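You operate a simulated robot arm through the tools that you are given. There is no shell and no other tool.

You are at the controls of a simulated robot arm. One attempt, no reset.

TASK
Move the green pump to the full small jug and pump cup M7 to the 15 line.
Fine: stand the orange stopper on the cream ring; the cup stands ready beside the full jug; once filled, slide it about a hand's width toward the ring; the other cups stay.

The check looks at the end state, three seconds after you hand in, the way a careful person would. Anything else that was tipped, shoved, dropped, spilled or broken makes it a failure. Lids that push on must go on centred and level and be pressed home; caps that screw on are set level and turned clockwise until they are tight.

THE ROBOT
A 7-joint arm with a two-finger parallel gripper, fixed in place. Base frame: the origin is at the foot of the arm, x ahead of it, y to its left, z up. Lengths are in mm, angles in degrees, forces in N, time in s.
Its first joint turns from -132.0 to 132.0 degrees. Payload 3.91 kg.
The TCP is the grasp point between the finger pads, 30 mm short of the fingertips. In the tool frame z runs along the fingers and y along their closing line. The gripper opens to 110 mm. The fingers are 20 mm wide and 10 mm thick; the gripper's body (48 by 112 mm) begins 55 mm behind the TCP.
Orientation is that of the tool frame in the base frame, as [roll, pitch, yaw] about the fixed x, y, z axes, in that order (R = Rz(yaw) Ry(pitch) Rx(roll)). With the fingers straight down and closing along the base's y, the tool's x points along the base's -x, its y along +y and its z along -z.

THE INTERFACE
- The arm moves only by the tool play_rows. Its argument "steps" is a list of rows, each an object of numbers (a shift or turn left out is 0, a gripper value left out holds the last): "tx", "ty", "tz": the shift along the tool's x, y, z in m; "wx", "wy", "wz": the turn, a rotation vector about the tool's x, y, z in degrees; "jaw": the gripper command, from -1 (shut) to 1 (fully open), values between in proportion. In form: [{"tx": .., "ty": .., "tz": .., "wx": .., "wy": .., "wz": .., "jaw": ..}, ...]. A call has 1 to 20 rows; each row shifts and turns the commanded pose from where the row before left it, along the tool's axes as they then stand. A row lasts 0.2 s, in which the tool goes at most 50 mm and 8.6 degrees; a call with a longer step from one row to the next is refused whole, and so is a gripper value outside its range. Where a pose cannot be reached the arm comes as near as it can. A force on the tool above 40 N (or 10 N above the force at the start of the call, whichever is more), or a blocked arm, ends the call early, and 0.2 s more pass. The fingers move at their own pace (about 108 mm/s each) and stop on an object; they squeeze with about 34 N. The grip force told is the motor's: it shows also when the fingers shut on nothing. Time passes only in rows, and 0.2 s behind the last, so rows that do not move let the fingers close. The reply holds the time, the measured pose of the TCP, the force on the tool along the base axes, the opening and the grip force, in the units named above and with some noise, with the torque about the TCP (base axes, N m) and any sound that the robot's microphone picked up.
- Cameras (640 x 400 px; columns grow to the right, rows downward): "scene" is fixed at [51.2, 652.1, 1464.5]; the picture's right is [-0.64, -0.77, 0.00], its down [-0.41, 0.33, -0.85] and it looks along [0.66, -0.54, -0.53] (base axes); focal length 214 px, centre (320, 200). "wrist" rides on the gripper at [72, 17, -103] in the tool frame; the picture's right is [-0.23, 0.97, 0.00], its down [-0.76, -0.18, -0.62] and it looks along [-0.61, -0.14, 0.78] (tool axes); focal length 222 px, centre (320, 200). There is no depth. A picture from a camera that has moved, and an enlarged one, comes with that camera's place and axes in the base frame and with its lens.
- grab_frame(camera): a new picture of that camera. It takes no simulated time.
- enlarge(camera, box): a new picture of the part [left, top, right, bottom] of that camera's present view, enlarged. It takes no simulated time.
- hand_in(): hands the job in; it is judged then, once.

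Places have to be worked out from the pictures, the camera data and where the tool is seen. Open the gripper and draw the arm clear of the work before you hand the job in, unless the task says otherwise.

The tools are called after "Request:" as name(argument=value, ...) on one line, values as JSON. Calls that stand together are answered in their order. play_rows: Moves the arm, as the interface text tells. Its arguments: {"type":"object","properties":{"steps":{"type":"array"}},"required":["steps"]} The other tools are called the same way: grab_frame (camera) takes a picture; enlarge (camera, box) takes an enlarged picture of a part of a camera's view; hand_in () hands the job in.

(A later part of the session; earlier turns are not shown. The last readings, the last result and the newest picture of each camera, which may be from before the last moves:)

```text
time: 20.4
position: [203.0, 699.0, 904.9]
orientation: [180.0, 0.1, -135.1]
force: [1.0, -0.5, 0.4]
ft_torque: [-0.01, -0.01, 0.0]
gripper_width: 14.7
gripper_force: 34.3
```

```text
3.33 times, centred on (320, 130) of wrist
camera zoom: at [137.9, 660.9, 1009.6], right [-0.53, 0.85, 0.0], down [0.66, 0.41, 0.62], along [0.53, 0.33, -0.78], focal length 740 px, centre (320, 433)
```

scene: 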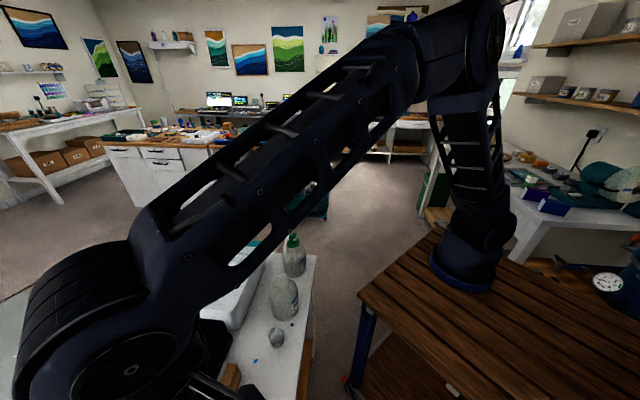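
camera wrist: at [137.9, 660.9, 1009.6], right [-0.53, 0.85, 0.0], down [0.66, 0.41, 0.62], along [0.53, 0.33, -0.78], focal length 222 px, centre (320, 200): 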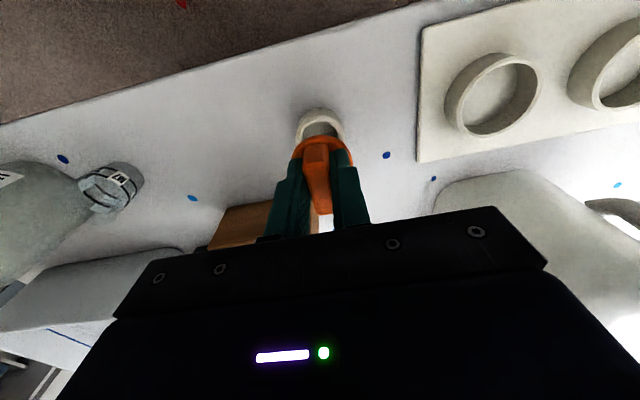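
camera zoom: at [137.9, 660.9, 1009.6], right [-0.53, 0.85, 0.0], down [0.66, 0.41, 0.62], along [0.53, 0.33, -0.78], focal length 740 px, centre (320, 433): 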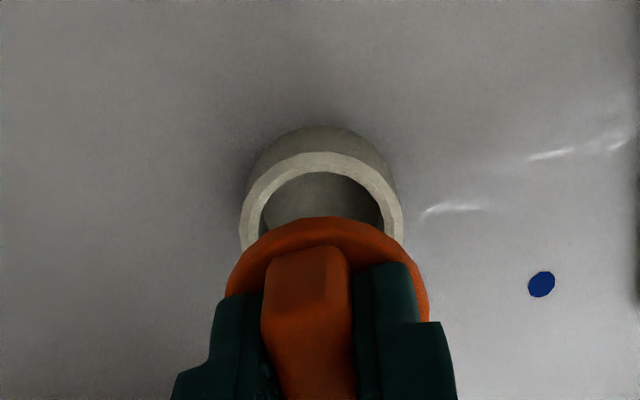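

The ring top reads z≈819 and the stopper axis seems 1–4 mm short of the ring centre. I'll shift 2 mm forward and ease down. Contact near TCP 880 would mean the plug is on the rim, and near 861 would mean it's seated.

Request:
play_rows(steps=[{"tx": -0.002, "ty": -0.0005}, {"tz": 0.01}, {"tz": 0.01}, {"tz": 0.003}, {"tz": 0.003}, {}])

Request:
enlarge(camera="wrist", box=[240, 70, 400, 190])

Request:
enlarge(camera="scene", box=[140, 280, 340, 400])

```text
time: 21.8
position: [204.2, 699.7, 879.6]
orientation: [-180.0, 0.0, -135.0]
force: [0.2, 0.1, -0.7]
ft_torque: [-0.02, -0.03, -0.01]
gripper_width: 15.3
gripper_force: 33.6
```

```text
3.33 times, centred on (320, 130) of wrist
camera zoom: at [139.0, 662.0, 983.2], right [-0.53, 0.85, 0.0], down [0.66, 0.41, 0.62], along [0.53, 0.33, -0.78], focal length 740 px, centre (320, 433)
```

zoom: 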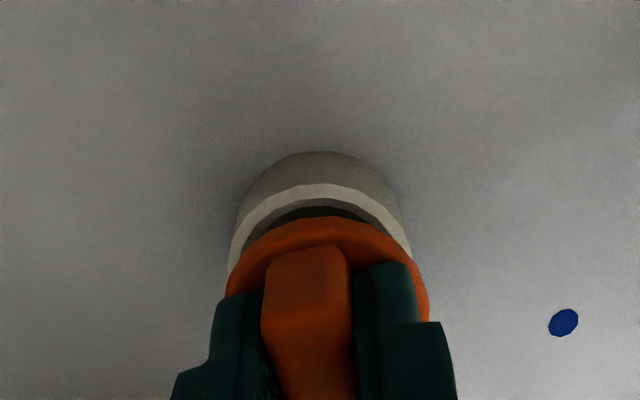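

```text
3.20 times, centred on (240, 340) of scene
camera zoom: at [51.2, 652.1, 1464.5], right [-0.64, -0.77, 0.0], down [-0.41, 0.33, -0.85], along [0.66, -0.54, -0.53], focal length 686 px, centre (576, -248)
```

zoom: 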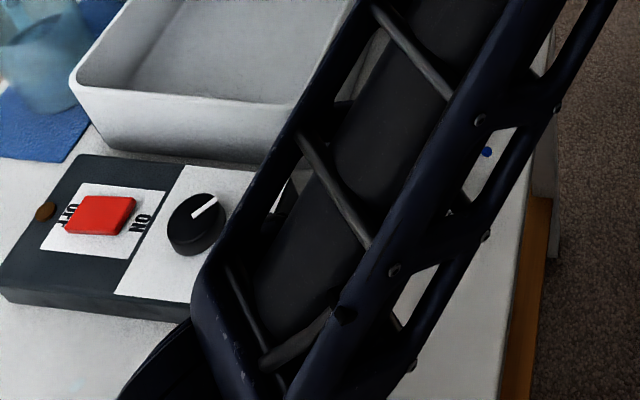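

The ring's centre still reads about 2.5 mm ahead of the stopper. I'll shift 2 mm forward and 1 mm right, then lower in small steps.

Request:
play_rows(steps=[{"tx": -0.002, "ty": -0.001}, {"tz": 0.003}, {"tz": 0.003}, {"tz": 0.003}, {}])

Request:
enlarge(camera="wrist", box=[240, 70, 400, 190])

```text
time: 23.0
position: [205.8, 700.0, 871.0]
orientation: [-179.9, 0.1, -135.0]
force: [0.3, -0.3, 0.1]
ft_torque: [0.01, -0.01, 0.0]
gripper_width: 14.8
gripper_force: 34.5
```

```text
3.33 times, centred on (320, 130) of wrist
camera zoom: at [141.6, 662.8, 973.9], right [-0.53, 0.85, 0.0], down [0.66, 0.41, 0.62], along [0.53, 0.33, -0.78], focal length 740 px, centre (320, 433)
```

zoom: 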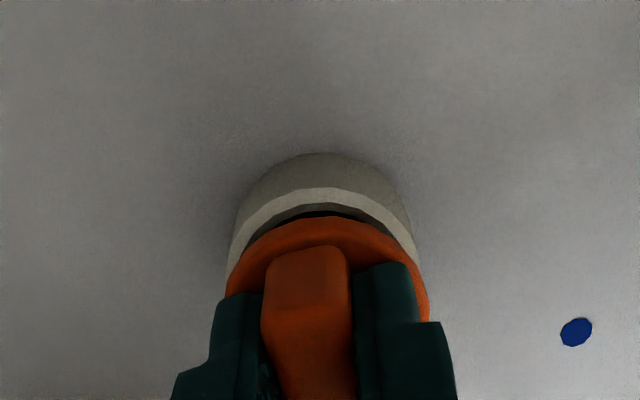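

No contact force at TCP 871, so the plug is inside the ring, and the ring now reads centred under the stopper. I'll keep lowering in 2 mm steps to contact.

Request:
play_rows(steps=[{"tz": 0.002}, {"tz": 0.002}, {"tz": 0.002}, {}])

Request:
play_rows(steps=[{"tz": 0.0015}, {"tz": 0.0015}, {}])

Request:
enlarge(camera="wrist", box=[240, 70, 400, 190])

```text
time: 24.0
position: [206.7, 702.4, 864.2]
orientation: [-179.9, 0.0, -134.9]
force: [-1.0, 0.1, -0.6]
ft_torque: [-0.04, 0.03, 0.02]
gripper_width: 15.2
gripper_force: 34.2
```

```text
time: 24.8
position: [206.3, 701.5, 861.7]
orientation: [180.0, 0.0, -134.9]
force: [-1.9, -0.7, -0.1]
ft_torque: [-0.02, 0.06, 0.02]
gripper_width: 15.0
gripper_force: 34.3
```

```text
3.33 times, centred on (320, 130) of wrist
camera zoom: at [141.8, 662.4, 964.8], right [-0.53, 0.85, 0.0], down [0.66, 0.41, 0.62], along [0.53, 0.33, -0.78], focal length 740 px, centre (320, 433)
```

zoom: 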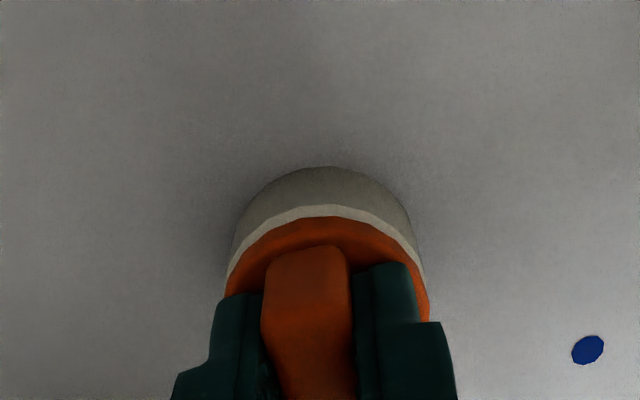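

There's only a slight lateral touch (about 2 N) and no vertical load yet. I'll continue in 1 mm steps.

Request:
play_rows(steps=[{"tz": 0.001}, {"tz": 0.001}, {}])

Request:
play_rows(steps=[{"tz": 0.001}, {"tz": 0.001}, {}])

Request:
enlarge(camera="wrist", box=[240, 70, 400, 190])

```text
time: 25.6
position: [207.9, 702.0, 859.2]
orientation: [179.9, 0.2, -135.0]
force: [-1.7, -9.0, 22.4]
ft_torque: [-0.04, -0.19, -0.07]
gripper_width: 15.3
gripper_force: 33.8
```

```text
time: 26.2
position: [207.1, 701.5, 859.1]
orientation: [179.9, 0.0, -135.0]
force: [-3.0, -10.6, 12.8]
ft_torque: [-0.26, -0.07, -0.13]
gripper_width: 15.1
gripper_force: 33.9
stopped in row 3: the force on the tool passed its limit at 41 N (the readings are from after the stop); the commanded pose is now the measured one
```

```text
3.33 times, centred on (320, 130) of wrist
camera zoom: at [141.5, 662.6, 963.2], right [-0.53, 0.85, 0.0], down [0.66, 0.41, 0.62], along [0.53, 0.33, -0.78], focal length 740 px, centre (320, 433)
```

zoom: 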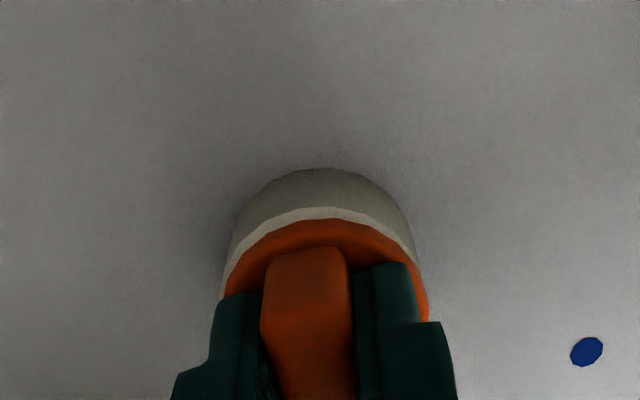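

Contact came at TCP 859, the expected seating height, so the stopper's flange is on the ring. I'll relieve the load slightly, open, and rise.

Request:
play_rows(steps=[{"tz": -0.001}, {"jaw": -0.6}, {"jaw": -0.2}, {"jaw": -0.2}, {}])

Request:
play_rows(steps=[{"tz": -0.01}, {"tz": -0.02}, {"tz": -0.03}, {"tz": -0.04}, {"tz": -0.04}, {}])

Request:
grab_frame(camera="wrist")

Request:
enlarge(camera="wrist", box=[240, 50, 400, 190])

```text
time: 27.4
position: [207.2, 701.6, 859.7]
orientation: [179.9, 0.0, -135.0]
force: [-0.9, 0.3, 0.7]
ft_torque: [0.01, 0.01, 0.01]
gripper_width: 44.2
gripper_force: 0.1
```

```text
time: 28.8
position: [206.6, 703.2, 1000.5]
orientation: [180.0, 0.2, -135.0]
force: [0.0, 0.3, -0.5]
ft_torque: [0.0, -0.05, -0.01]
gripper_width: 44.1
gripper_force: 0.1
```

```text
taken
camera wrist: at [141.6, 664.0, 1103.4], right [-0.53, 0.85, 0.0], down [0.66, 0.41, 0.62], along [0.53, 0.33, -0.78], focal length 222 px, centre (320, 200)
```

wrist: 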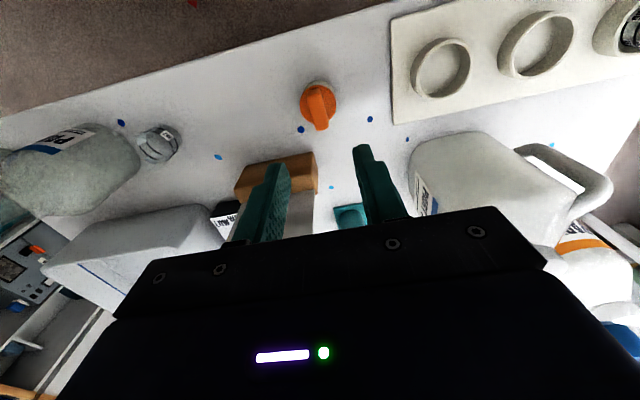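

```text
2.86 times, centred on (320, 120) of wrist
camera zoom: at [141.6, 664.0, 1103.4], right [-0.53, 0.85, 0.0], down [0.66, 0.41, 0.62], along [0.53, 0.33, -0.78], focal length 635 px, centre (320, 429)
```

zoom: 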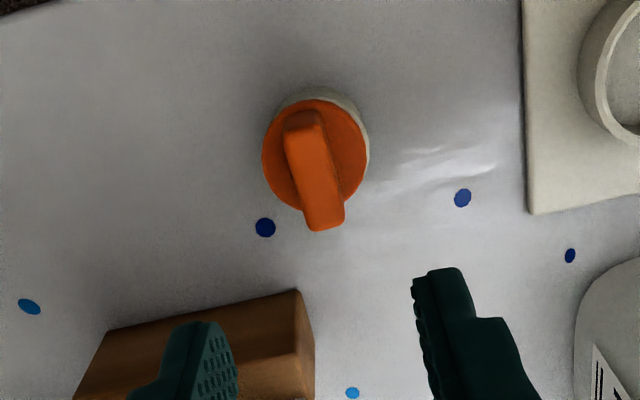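

The stopper stands level on the ring, and nothing else moved. Now I'll raise the arm and rotate the tool 90° to yaw 135° so the fingers close across the spout direction for the pump.

Request:
play_rows(steps=[{"tz": -0.04}, {"tz": -0.04}, {"tz": -0.04}, {"wz": 8.2}, {"wz": 8.2}, {"wz": 8.2}, {"wz": 8.2}, {"wz": 8.2}, {"wz": 8.2}, {"wz": 8.2}, {"wz": 8.2}, {"wz": 8.2}, {"wz": 8.2}, {"wz": 8.0}, {"jaw": 0.3}, {}])

Request:
grab_frame(camera="wrist")

Request:
enlarge(camera="scene", box=[262, 310, 300, 360])

```text
time: 32.2
position: [205.7, 700.7, 1119.9]
orientation: [179.9, -0.1, 134.9]
force: [-0.1, -1.1, -0.1]
ft_torque: [-0.01, -0.02, -0.04]
gripper_width: 71.5
gripper_force: 0.2
```

```text
taken
camera wrist: at [165.4, 764.8, 1223.7], right [0.85, 0.53, 0.0], down [0.41, -0.67, 0.62], along [0.33, -0.53, -0.78], focal length 222 px, centre (320, 200)
```

wrist: 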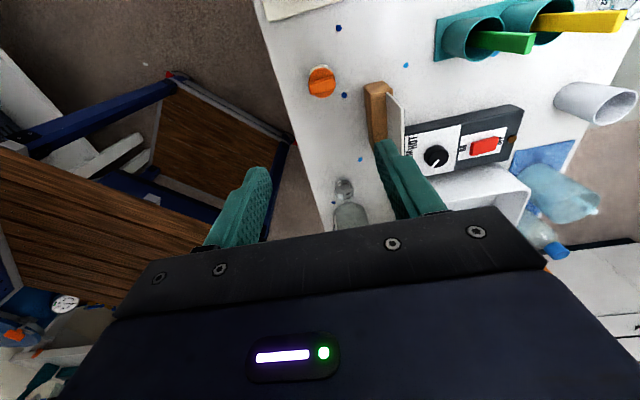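

```text
8.00 times, centred on (281, 335) of scene
camera zoom: at [51.2, 652.1, 1464.5], right [-0.64, -0.77, 0.0], down [-0.41, 0.33, -0.85], along [0.66, -0.54, -0.53], focal length 1716 px, centre (632, -880)
```

zoom: 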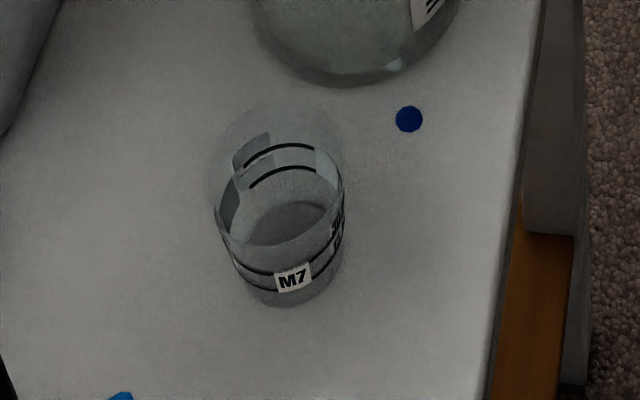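

Yaw 135° is reached. I'll run along the table axis to above the pump, staying at z≈1120, well clear of its 1027 top.

Request:
play_rows(steps=[{"tx": -0.0469, "ty": 0.00026}, {"tx": -0.0469, "ty": 0.00026}, {"tx": -0.0469, "ty": 0.00026}, {"tx": -0.0469, "ty": 0.00026}, {"tx": -0.0469, "ty": 0.00026}, {"tx": -0.0469, "ty": 0.00026}, {"tx": -0.0469, "ty": 0.00026}, {"tx": -0.0469, "ty": 0.00026}, {"tx": -0.0469, "ty": 0.00026}, {"tx": -0.0469, "ty": 0.00026}, {}])

Request:
grab_frame(camera="wrist")

Request:
enlarge(camera="wrist", box=[240, 30, 400, 170])

Request:
enlarge(camera="scene", box=[240, 180, 340, 300])

```text
time: 34.6
position: [540.6, 371.3, 1116.8]
orientation: [179.9, -0.1, 135.1]
force: [0.2, -0.4, -0.5]
ft_torque: [0.02, -0.01, 0.0]
gripper_width: 71.5
gripper_force: 0.1
```

```text
taken
camera wrist: at [498.9, 435.3, 1221.4], right [0.85, 0.53, 0.0], down [0.41, -0.67, 0.62], along [0.33, -0.53, -0.78], focal length 222 px, centre (320, 200)
```

wrist: 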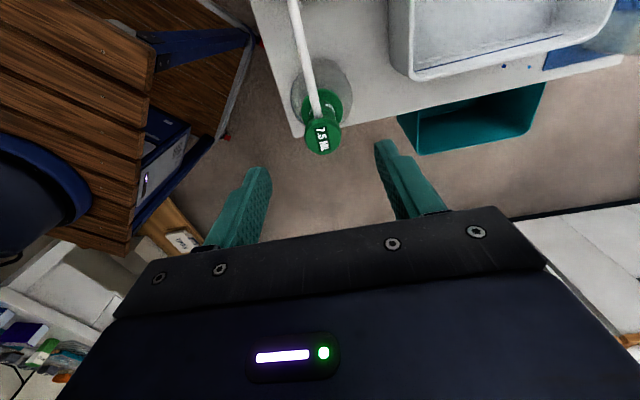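

```text
2.86 times, centred on (320, 100) of wrist
camera zoom: at [498.9, 435.3, 1221.4], right [0.85, 0.53, 0.0], down [0.41, -0.67, 0.62], along [0.33, -0.53, -0.78], focal length 635 px, centre (320, 486)
```

zoom: 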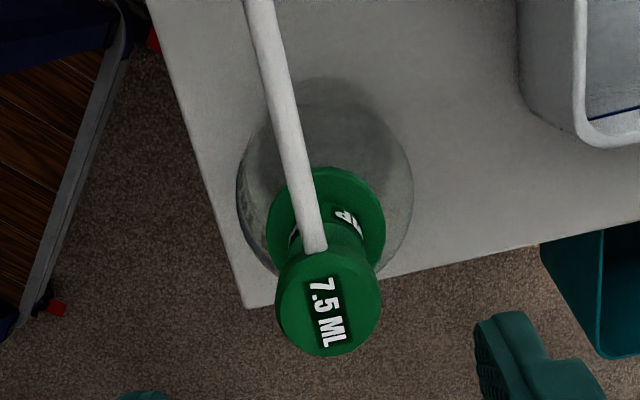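

```text
3.33 times, centred on (290, 240) of scene
camera zoom: at [51.2, 652.1, 1464.5], right [-0.64, -0.77, 0.0], down [-0.41, 0.33, -0.85], along [0.66, -0.54, -0.53], focal length 715 px, centre (420, 67)
```

zoom: 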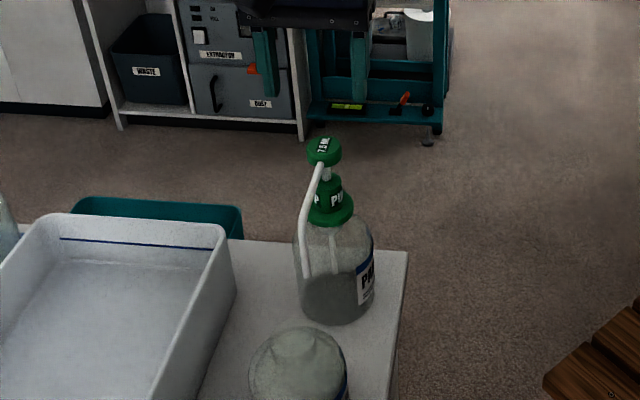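

The pump axis now reads (544, 367), about 5.5 mm further right along the table than the TCP. The flange top is at z≈949, the collar top at 982 and the button top at about 1025. I'll correct and descend with the fingers straddling the button and spout.

Request:
play_rows(steps=[{"tx": -0.0055, "ty": -0.0006}, {}, {"tz": 0.03}, {"tz": 0.03}, {"tz": 0.03}, {"tz": 0.02}, {}])

Request:
grab_frame(camera="wrist")

Request:
enlarge(camera="wrist", box=[230, 70, 410, 220])

Request:
enlarge(camera="scene", box=[260, 200, 330, 280])

```text
time: 36.2
position: [542.4, 367.2, 1007.4]
orientation: [179.9, -0.1, 135.0]
force: [-0.1, 0.2, -0.2]
ft_torque: [0.0, 0.01, 0.02]
gripper_width: 71.9
gripper_force: 0.0
```

```text
taken
camera wrist: at [502.2, 430.6, 1110.6], right [0.85, 0.53, 0.0], down [0.41, -0.67, 0.62], along [0.33, -0.53, -0.78], focal length 222 px, centre (320, 200)
```

wrist: 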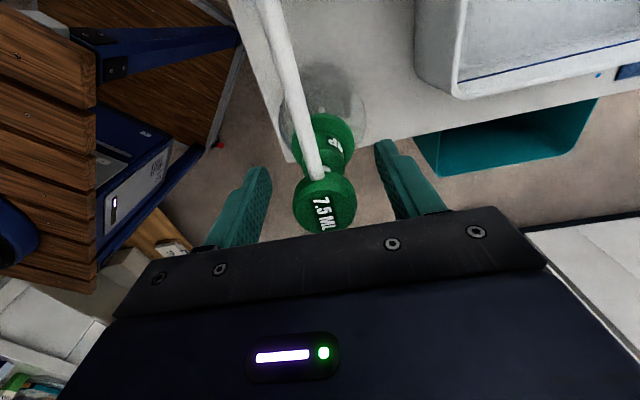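

```text
2.67 times, centred on (320, 145) of wrist
camera zoom: at [502.2, 430.6, 1110.6], right [0.85, 0.53, 0.0], down [0.41, -0.67, 0.62], along [0.33, -0.53, -0.78], focal length 592 px, centre (320, 347)
```

zoom: 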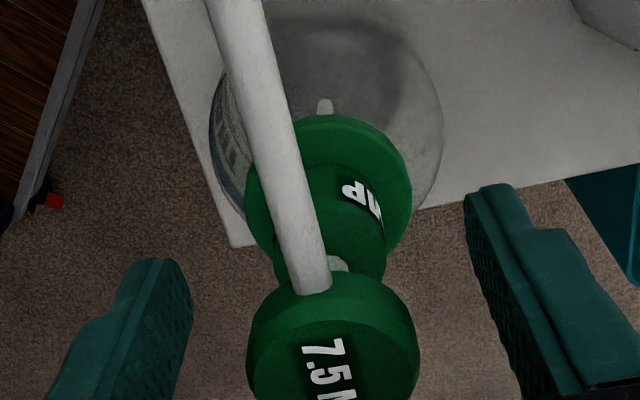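

```text
5.00 times, centred on (295, 240) of scene
camera zoom: at [51.2, 652.1, 1464.5], right [-0.64, -0.77, 0.0], down [-0.41, 0.33, -0.85], along [0.66, -0.54, -0.53], focal length 1072 px, centre (445, 0)
```

zoom: 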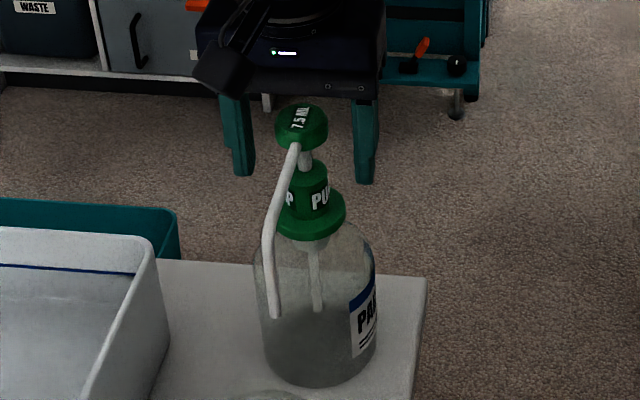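

The pump is centred within about 2 mm, needing +2 mm toward +n. I'll apply that and descend until the tips are just above the flange.

Request:
play_rows(steps=[{"ty": 0.002}, {"tz": 0.01}, {"tz": 0.011}, {}])

Request:
enlarge(camera="wrist", box=[230, 70, 410, 220])

Request:
enlarge(camera="scene", box=[270, 215, 318, 265])

```text
time: 37.2
position: [544.0, 370.0, 987.6]
orientation: [179.9, -0.1, 135.0]
force: [0.1, -0.5, -0.3]
ft_torque: [0.02, 0.06, 0.01]
gripper_width: 71.5
gripper_force: 0.0
```

```text
2.67 times, centred on (320, 145) of wrist
camera zoom: at [504.0, 433.1, 1091.5], right [0.85, 0.53, 0.0], down [0.41, -0.67, 0.62], along [0.33, -0.53, -0.78], focal length 592 px, centre (320, 347)
```

zoom: 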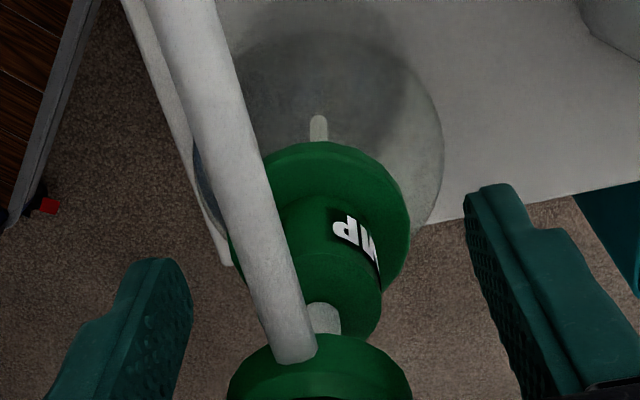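

```text
8.00 times, centred on (294, 240) of scene
camera zoom: at [51.2, 652.1, 1464.5], right [-0.64, -0.77, 0.0], down [-0.41, 0.33, -0.85], along [0.66, -0.54, -0.53], focal length 1716 px, centre (528, -120)
```

zoom: 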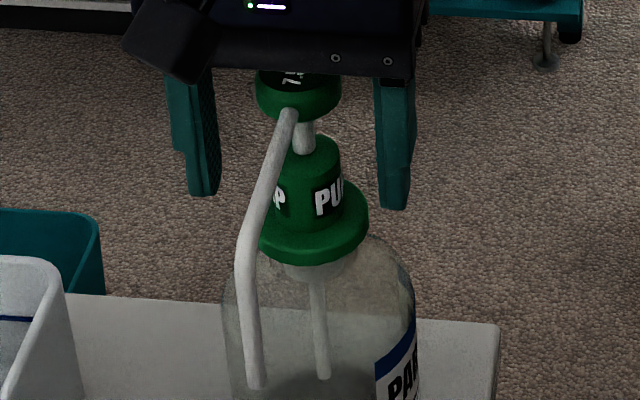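

The tips are about 12 mm above the flange and laterally centred. I'll lower 7 mm more, nudge 2 mm, and close on the collar.

Request:
play_rows(steps=[{"tx": -0.002}, {"tz": 0.007}, {}, {"jaw": -0.2}, {"jaw": -0.6}, {"jaw": -1}, {"jaw": -1}])

Request:
enlarge(camera="wrist", box=[230, 70, 410, 220])

Request:
enlarge(camera="scene", box=[270, 215, 318, 265])

```text
time: 38.8
position: [546.6, 369.0, 980.4]
orientation: [179.8, -0.1, 135.1]
force: [0.5, -0.3, 1.2]
ft_torque: [0.0, -0.01, 0.04]
gripper_width: 31.7
gripper_force: 33.9
```

```text
2.67 times, centred on (320, 145) of wrist
camera zoom: at [505.5, 432.1, 1084.6], right [0.85, 0.53, 0.0], down [0.41, -0.67, 0.62], along [0.33, -0.53, -0.78], focal length 592 px, centre (320, 347)
```

zoom: 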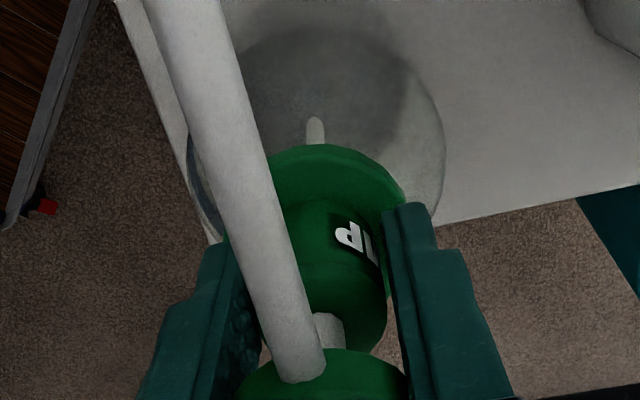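

```text
8.00 times, centred on (294, 240) of scene
camera zoom: at [51.2, 652.1, 1464.5], right [-0.64, -0.77, 0.0], down [-0.41, 0.33, -0.85], along [0.66, -0.54, -0.53], focal length 1716 px, centre (528, -120)
```

zoom: 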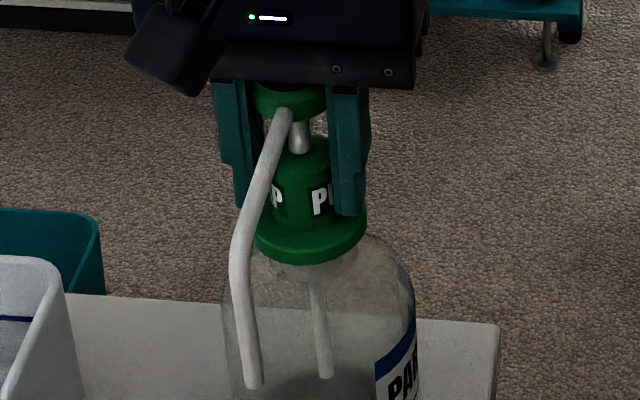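

The collar is gripped at 31.7 mm. I'll lift slowly, checking that the jug stays down and the force stays low, which would mean it isn't screwed on.

Request:
play_rows(steps=[{"tz": -0.003}, {"tz": -0.003}, {"tz": -0.004}, {}])

Request:
enlarge(camera="scene", box=[260, 205, 330, 285])

```text
time: 39.8
position: [545.8, 367.3, 991.1]
orientation: [180.0, -0.1, 135.0]
force: [0.7, -0.4, -2.2]
ft_torque: [0.0, 0.03, 0.04]
gripper_width: 31.5
gripper_force: 33.7
```

```text
5.00 times, centred on (295, 245) of scene
camera zoom: at [51.2, 652.1, 1464.5], right [-0.64, -0.77, 0.0], down [-0.41, 0.33, -0.85], along [0.66, -0.54, -0.53], focal length 1072 px, centre (445, -25)
```

zoom: 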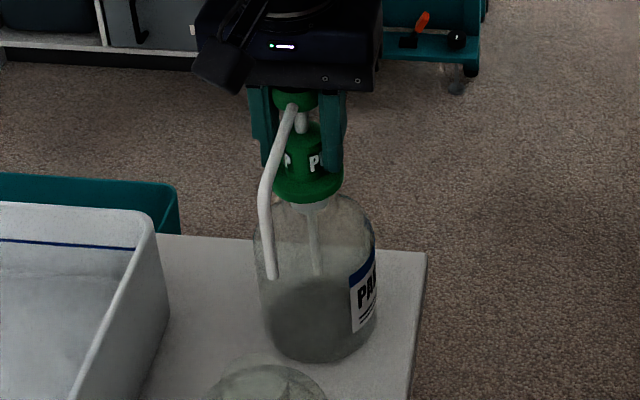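

The pump comes up freely (about 2 N of weight) and the jug stays. Its dip tube ends about 104 mm below the flange, so I'll lift another 125 mm to clear the neck.

Request:
play_rows(steps=[{"tz": -0.025}, {"tz": -0.025}, {"tz": -0.025}, {"tz": -0.025}, {"tz": -0.025}, {}])

Request:
enlarge(camera="scene", box=[250, 180, 330, 290])

Request:
grab_frame(camera="wrist")

```text
time: 41.2
position: [547.1, 367.1, 1114.2]
orientation: [179.9, -0.1, 135.0]
force: [0.5, 0.1, -0.9]
ft_torque: [0.0, 0.02, -0.01]
gripper_width: 31.7
gripper_force: 34.4
```

```text
3.64 times, centred on (290, 235) of scene
camera zoom: at [51.2, 652.1, 1464.5], right [-0.64, -0.77, 0.0], down [-0.41, 0.33, -0.85], along [0.66, -0.54, -0.53], focal length 780 px, centre (429, 73)
```

zoom: 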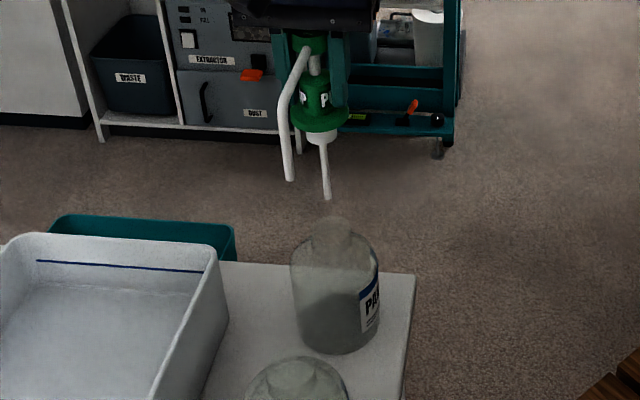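

```text
taken
camera wrist: at [506.7, 430.7, 1218.3], right [0.85, 0.53, 0.0], down [0.41, -0.67, 0.62], along [0.33, -0.53, -0.78], focal length 222 px, centre (320, 200)
```

wrist: 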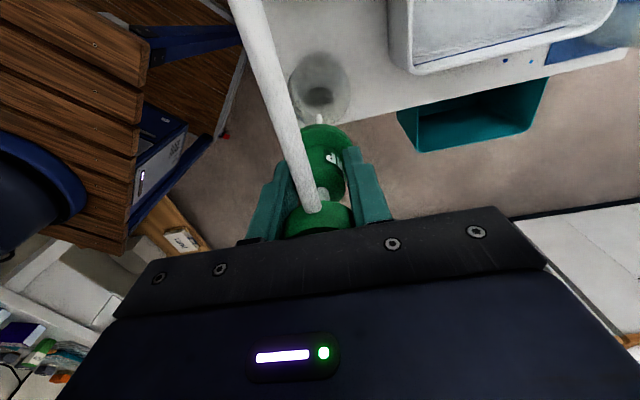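

The dip tube clears the neck at z≈976. I'll move 158 mm along the table to above the full jug's axis and then verify the alignment.

Request:
play_rows(steps=[{"tx": 0.0317, "ty": -0.0003}, {"tx": 0.0317, "ty": -0.0003}, {"tx": 0.0317, "ty": -0.0003}, {"tx": 0.0317, "ty": -0.0003}, {"tx": 0.0317, "ty": -0.0002}, {}, {}])

Request:
grab_frame(camera="wrist")

Request:
enlarge(camera="wrist", box=[240, 50, 400, 170])

Request:
enlarge(camera="scene", box=[240, 210, 330, 310])

```text
time: 42.8
position: [433.9, 478.6, 1115.4]
orientation: [179.9, -0.2, 135.0]
force: [-0.1, 0.5, -2.2]
ft_torque: [-0.01, 0.01, 0.03]
gripper_width: 31.7
gripper_force: 33.8
```

```text
taken
camera wrist: at [393.0, 542.6, 1219.5], right [0.85, 0.53, 0.0], down [0.41, -0.67, 0.62], along [0.33, -0.53, -0.78], focal length 222 px, centre (320, 200)
```

wrist: 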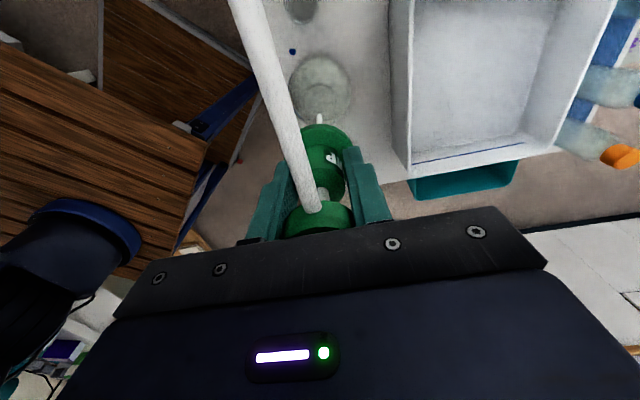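

```text
3.33 times, centred on (320, 110) of wrist
camera zoom: at [393.0, 542.6, 1219.5], right [0.85, 0.53, 0.0], down [0.41, -0.67, 0.62], along [0.33, -0.53, -0.78], focal length 740 px, centre (320, 500)
```

zoom: 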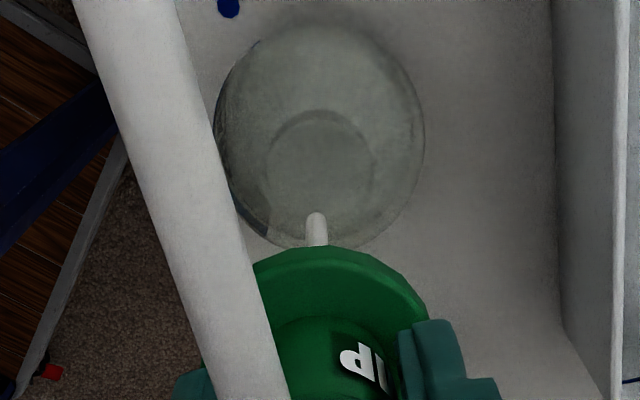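

```text
4.00 times, centred on (285, 260) of scene
camera zoom: at [51.2, 652.1, 1464.5], right [-0.64, -0.77, 0.0], down [-0.41, 0.33, -0.85], along [0.66, -0.54, -0.53], focal length 858 px, centre (460, -40)
```

zoom: 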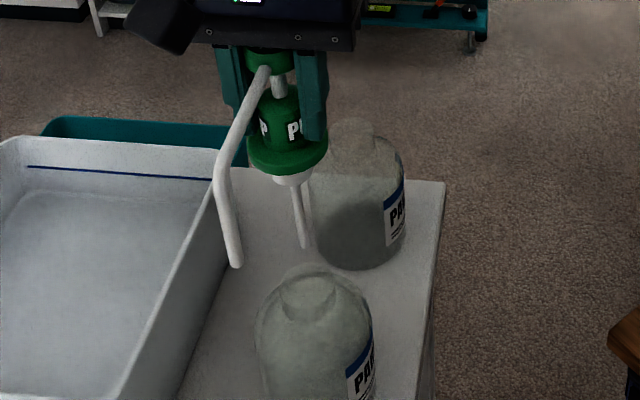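

The jug neck appears at fwd ≈71–73 mm against the pump's ≈74.6, so alignment is within about 2 mm. I'll lower 30 mm to bring the tube end near the neck, then recheck from both cameras.

Request:
play_rows(steps=[{"tz": 0.015}, {"tz": 0.015}, {}])

Request:
enlarge(camera="wrist", box=[250, 50, 400, 150])

Request:
enlarge(camera="scene", box=[260, 230, 320, 300])

```text
time: 43.6
position: [434.7, 478.8, 1088.1]
orientation: [180.0, -0.1, 135.0]
force: [0.9, 0.2, -1.8]
ft_torque: [0.01, 0.02, 0.0]
gripper_width: 31.8
gripper_force: 34.3
```

```text
4.00 times, centred on (325, 100) of wrist
camera zoom: at [394.0, 542.0, 1189.7], right [0.85, 0.53, 0.0], down [0.41, -0.67, 0.62], along [0.33, -0.53, -0.78], focal length 888 px, centre (300, 600)
```

zoom: 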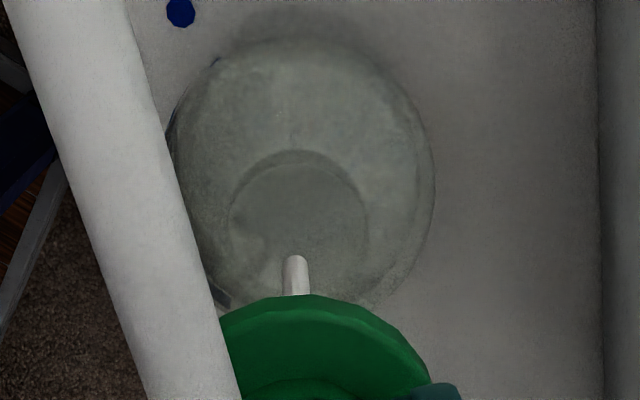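

```text
5.71 times, centred on (290, 265) of scene
camera zoom: at [51.2, 652.1, 1464.5], right [-0.64, -0.77, 0.0], down [-0.41, 0.33, -0.85], along [0.66, -0.54, -0.53], focal length 1226 px, centre (491, -171)
```

zoom: 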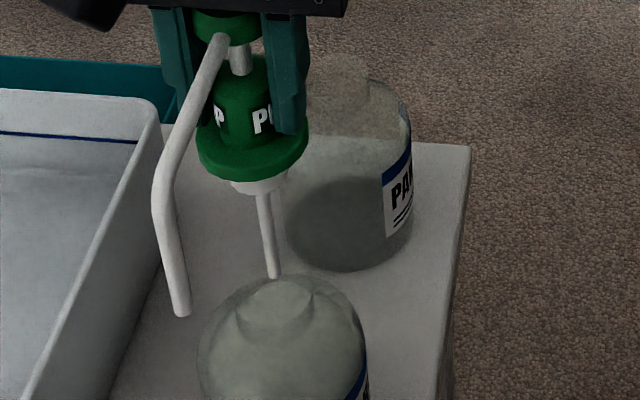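

Neck and pump flange both read fwd ≈72.5–73 and lateral ≈0, so alignment is good. I'll lower in stages to feed the tube into the neck and check forces.

Request:
play_rows(steps=[{"tz": 0.008}, {"tz": 0.008}, {"tz": 0.008}, {}])

Request:
enlarge(camera="scene", box=[262, 240, 310, 310])

Request:
enlarge(camera="wrist", box=[250, 50, 400, 150])

```text
time: 44.6
position: [434.4, 478.5, 1062.5]
orientation: [180.0, -0.1, 135.0]
force: [-0.1, -0.2, -1.9]
ft_torque: [-0.01, 0.03, 0.0]
gripper_width: 31.9
gripper_force: 33.3
```

```text
5.71 times, centred on (286, 275) of scene
camera zoom: at [51.2, 652.1, 1464.5], right [-0.64, -0.77, 0.0], down [-0.41, 0.33, -0.85], along [0.66, -0.54, -0.53], focal length 1226 px, centre (514, -229)
```

zoom: 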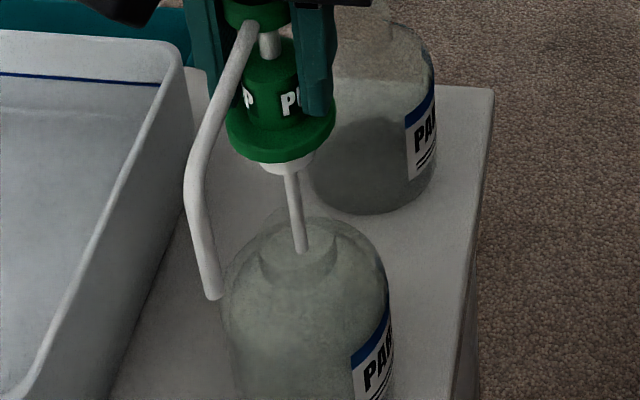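

```text
4.00 times, centred on (325, 100) of wrist
camera zoom: at [393.0, 542.4, 1165.7], right [0.85, 0.53, 0.0], down [0.41, -0.67, 0.62], along [0.33, -0.53, -0.78], focal length 888 px, centre (300, 600)
```

zoom: 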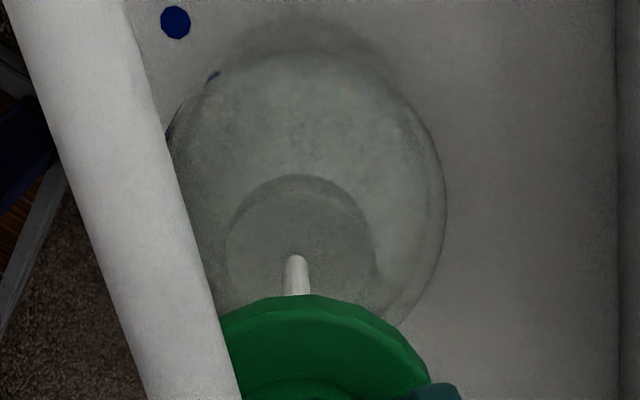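

The tube end is centred in the neck opening with no contact. I'll lower another 60 mm to just before the plug meets the neck.

Request:
play_rows(steps=[{"tz": 0.01}, {"tz": 0.01}, {"tz": 0.01}, {"tz": 0.01}, {"tz": 0.01}, {"tz": 0.008}, {}])

Request:
enlarge(camera="scene", box=[262, 250, 310, 320])

Request:
enlarge(camera="wrist", box=[250, 50, 400, 150])

```text
time: 46.2
position: [433.9, 479.5, 1003.4]
orientation: [179.9, -0.1, 135.0]
force: [-0.1, 0.0, -1.3]
ft_torque: [0.01, -0.03, 0.02]
gripper_width: 31.4
gripper_force: 34.0
```

```text
5.71 times, centred on (286, 285) of scene
camera zoom: at [51.2, 652.1, 1464.5], right [-0.64, -0.77, 0.0], down [-0.41, 0.33, -0.85], along [0.66, -0.54, -0.53], focal length 1226 px, centre (514, -286)
```

zoom: 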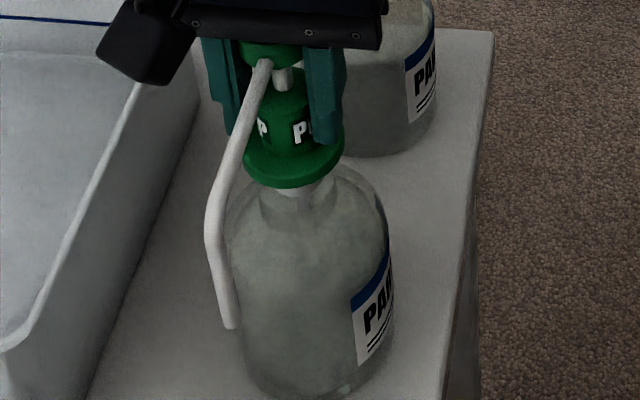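

```text
4.00 times, centred on (325, 100) of wrist
camera zoom: at [392.7, 542.6, 1107.6], right [0.85, 0.53, 0.0], down [0.41, -0.67, 0.62], along [0.33, -0.53, -0.78], focal length 888 px, centre (300, 600)
```

zoom: 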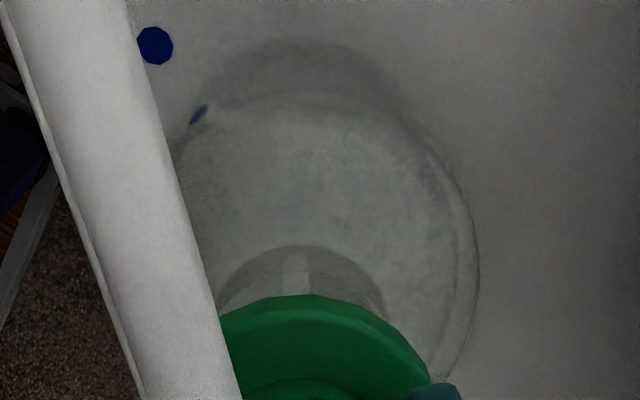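

Still no contact at TCP 1003, and the plug is just entering the neck. I'll lower gently in 3 mm steps toward the expected seat at 980.

Request:
play_rows(steps=[{"tz": 0.003}, {"tz": 0.003}, {"tz": 0.003}, {}])

Request:
play_rows(steps=[{"tz": 0.003}, {"tz": 0.003}, {"tz": 0.002}, {}])

Request:
enlarge(camera="scene", box=[262, 250, 310, 320])

```text
time: 47.2
position: [432.8, 478.7, 995.4]
orientation: [179.8, 0.0, 134.9]
force: [-0.9, 0.5, 16.9]
ft_torque: [-0.28, -0.15, -0.03]
gripper_width: 31.3
gripper_force: 33.7
```

```text
time: 47.6
position: [433.4, 479.9, 995.9]
orientation: [179.6, -0.2, 135.0]
force: [-3.6, -0.8, 16.1]
ft_torque: [-0.16, 0.01, -0.05]
gripper_width: 31.9
gripper_force: 33.9
stopped in row 2: the force on the tool passed its limit at 47 N (the readings are from after the stop); the commanded pose is now the measured one
```

```text
5.71 times, centred on (286, 285) of scene
camera zoom: at [51.2, 652.1, 1464.5], right [-0.64, -0.77, 0.0], down [-0.41, 0.33, -0.85], along [0.66, -0.54, -0.53], focal length 1226 px, centre (514, -286)
```

zoom: 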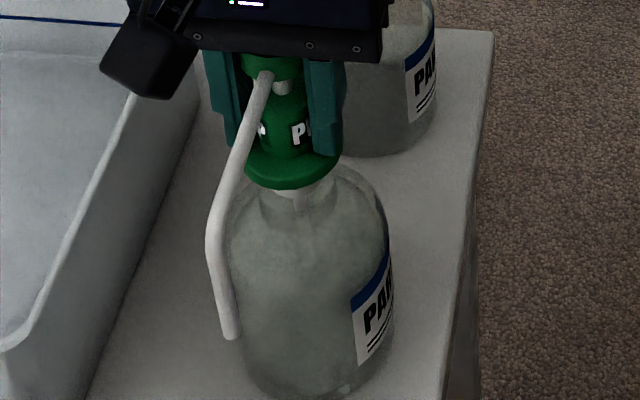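

The plug met the neck rim at 995 instead of 980. The torque points to contact on the −d side, so the pump sits about 2–3 mm too far that way, and the fingers slid a few mm down the collar. I'll back off upward and inspect the pump, the grip and the cup.

Request:
play_rows(steps=[{"tz": -0.004}, {"tz": -0.004}, {}])

Request:
enlarge(camera="scene", box=[268, 245, 308, 285])

Request:
enlarge(camera="scene", box=[262, 310, 300, 360])

Request:
enlarge(camera="wrist", box=[230, 70, 410, 220])

```text
time: 48.4
position: [432.5, 478.4, 1003.0]
orientation: [179.7, -0.3, 134.9]
force: [0.4, -0.3, -0.9]
ft_torque: [0.02, 0.0, -0.04]
gripper_width: 31.4
gripper_force: 34.1
```

```text
10.00 times, centred on (288, 265) of scene
camera zoom: at [51.2, 652.1, 1464.5], right [-0.64, -0.77, 0.0], down [-0.41, 0.33, -0.85], along [0.66, -0.54, -0.53], focal length 2145 px, centre (640, -450)
```

zoom: 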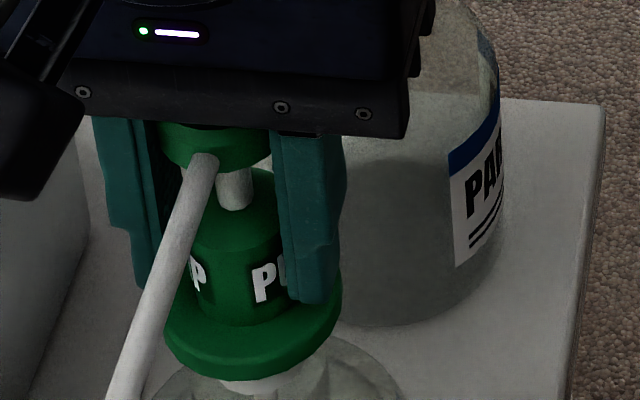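

```text
8.00 times, centred on (281, 335) of scene
camera zoom: at [51.2, 652.1, 1464.5], right [-0.64, -0.77, 0.0], down [-0.41, 0.33, -0.85], along [0.66, -0.54, -0.53], focal length 1716 px, centre (632, -880)
```

zoom: 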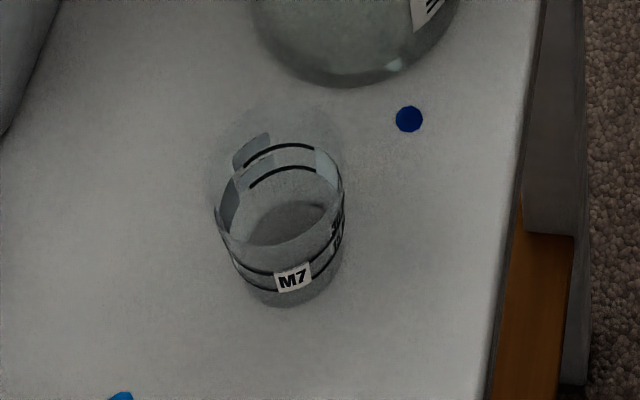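

```text
2.67 times, centred on (320, 145) of wrist
camera zoom: at [392.7, 542.3, 1107.3], right [0.85, 0.53, 0.0], down [0.41, -0.67, 0.62], along [0.33, -0.53, -0.78], focal length 592 px, centre (320, 347)
```

zoom: 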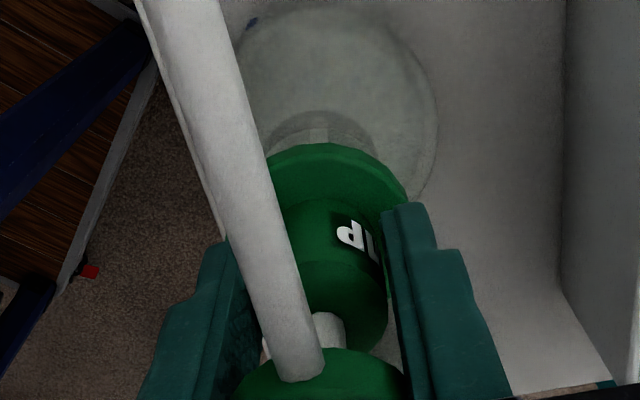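

The grip is unchanged (the view is identical to just after grasping), the cup is still empty and the jug hasn't moved. I'll shift 2.5 mm toward +d and 0.7 mm toward +n and try again gently.

Request:
play_rows(steps=[{"tx": 0.0025, "ty": 0.0007}, {}, {"tz": 0.003}, {"tz": 0.003}, {}])

Request:
play_rows(steps=[{"tz": 0.0015}, {"tz": 0.0015}, {}])

```text
time: 49.6
position: [433.6, 480.8, 996.0]
orientation: [179.7, -0.2, 134.8]
force: [0.4, -0.4, -1.9]
ft_torque: [0.01, 0.0, 0.01]
gripper_width: 31.5
gripper_force: 33.3
```

```text
time: 50.4
position: [432.3, 481.9, 994.0]
orientation: [179.8, -0.2, 135.0]
force: [-0.3, -0.2, -2.4]
ft_torque: [0.02, -0.02, 0.01]
gripper_width: 31.7
gripper_force: 34.2
```

No contact at 994 now, so the plug is entering. I'll keep lowering gently.

Request:
play_rows(steps=[{"tz": 0.002}, {"tz": 0.002}, {}])

Request:
play_rows(steps=[{"tz": 0.002}, {"tz": 0.002}, {}])

Request:
enlarge(camera="scene", box=[262, 245, 310, 320])

```text
time: 51.2
position: [431.7, 481.1, 990.2]
orientation: [179.7, -0.1, 135.0]
force: [0.0, -0.3, -2.0]
ft_torque: [-0.01, 0.02, 0.01]
gripper_width: 31.3
gripper_force: 34.4
```

```text
time: 52.0
position: [432.5, 481.2, 984.7]
orientation: [179.7, -0.2, 134.9]
force: [0.5, 0.4, -2.5]
ft_torque: [0.0, -0.02, 0.0]
gripper_width: 31.6
gripper_force: 34.2
```

```text
5.33 times, centred on (286, 282) of scene
camera zoom: at [51.2, 652.1, 1464.5], right [-0.64, -0.77, 0.0], down [-0.41, 0.33, -0.85], along [0.66, -0.54, -0.53], focal length 1144 px, centre (501, -240)
```

zoom: 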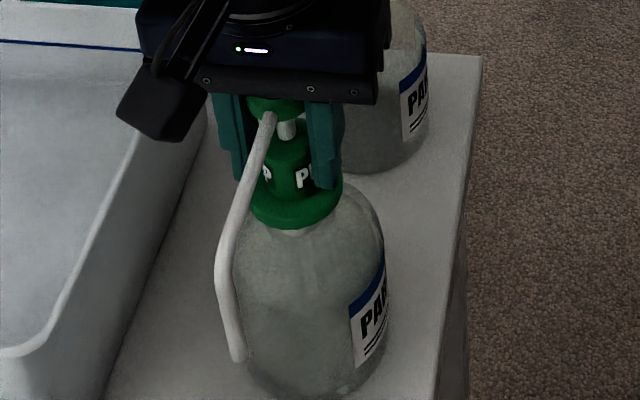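

The plug slid in freely down to 985, so only a few mm remain. I'll bring it down to the seat.

Request:
play_rows(steps=[{"tz": 0.0015}, {"tz": 0.0015}, {}])

Request:
play_rows(steps=[{"tz": 0.001}, {"tz": 0.001}, {}])

```text
time: 52.8
position: [431.8, 481.5, 981.6]
orientation: [179.8, -0.1, 134.8]
force: [0.2, 0.7, -1.2]
ft_torque: [-0.02, -0.03, 0.02]
gripper_width: 31.5
gripper_force: 34.1
```

```text
time: 53.6
position: [431.9, 482.0, 980.0]
orientation: [179.7, -0.2, 134.8]
force: [-0.8, 0.9, 0.8]
ft_torque: [0.0, -0.06, -0.01]
gripper_width: 31.9
gripper_force: 33.4
```

Vertical force is going from −2 to +1 N, so the flange is touching the neck at the expected height. I'll press a little more to seat it home.

Request:
play_rows(steps=[{"tz": 0.001}, {}])

Request:
play_rows(steps=[{"tz": 0.001}, {}])

Request:
enlarge(camera="scene", box=[262, 245, 310, 320])

```text
time: 54.2
position: [433.5, 481.9, 979.8]
orientation: [179.7, -0.2, 134.9]
force: [-0.1, -0.1, 1.6]
ft_torque: [0.0, -0.05, 0.01]
gripper_width: 31.4
gripper_force: 34.0
```

```text
time: 54.8
position: [432.4, 481.4, 978.9]
orientation: [179.7, -0.1, 134.9]
force: [0.7, -0.7, 0.9]
ft_torque: [0.04, -0.03, -0.01]
gripper_width: 31.5
gripper_force: 34.2
```

```text
5.33 times, centred on (286, 282) of scene
camera zoom: at [51.2, 652.1, 1464.5], right [-0.64, -0.77, 0.0], down [-0.41, 0.33, -0.85], along [0.66, -0.54, -0.53], focal length 1144 px, centre (501, -240)
```

zoom: 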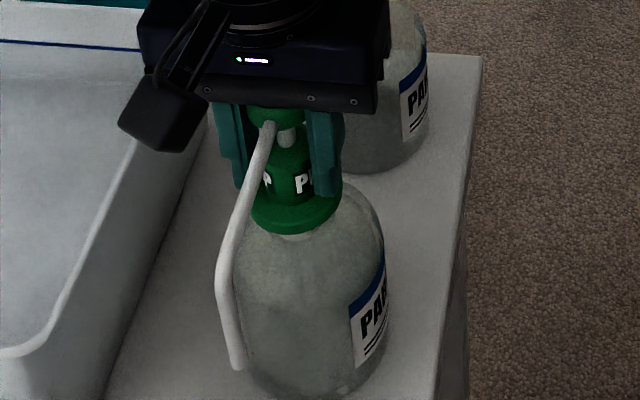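

Vertical load stays small and the flange is down on the neck. I'll release the collar and rise clear to inspect the seating.

Request:
play_rows(steps=[{"jaw": -0.3}, {"jaw": 0.3}, {"jaw": 0.3}, {}])

Request:
enlarge(camera="scene", box=[262, 245, 310, 320])

Request:
enlarge(camera="wrist", box=[230, 70, 410, 220])

```text
time: 55.8
position: [433.2, 480.6, 978.6]
orientation: [179.6, -0.3, 134.9]
force: [0.7, 0.1, 0.1]
ft_torque: [-0.02, -0.01, 0.02]
gripper_width: 71.5
gripper_force: 0.0
```

```text
5.33 times, centred on (286, 282) of scene
camera zoom: at [51.2, 652.1, 1464.5], right [-0.64, -0.77, 0.0], down [-0.41, 0.33, -0.85], along [0.66, -0.54, -0.53], focal length 1144 px, centre (501, -240)
```

zoom: 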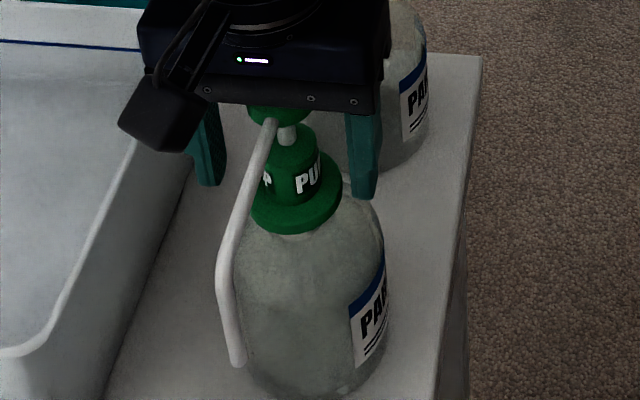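

```text
2.67 times, centred on (320, 145) of wrist
camera zoom: at [391.5, 545.0, 1082.7], right [0.85, 0.53, 0.0], down [0.41, -0.67, 0.62], along [0.33, -0.53, -0.78], focal length 592 px, centre (320, 347)
```

zoom: 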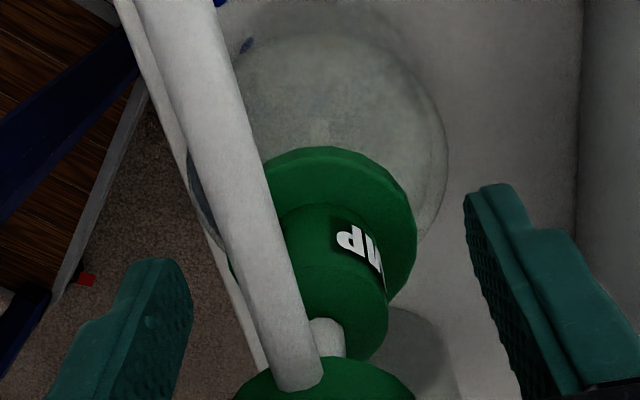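

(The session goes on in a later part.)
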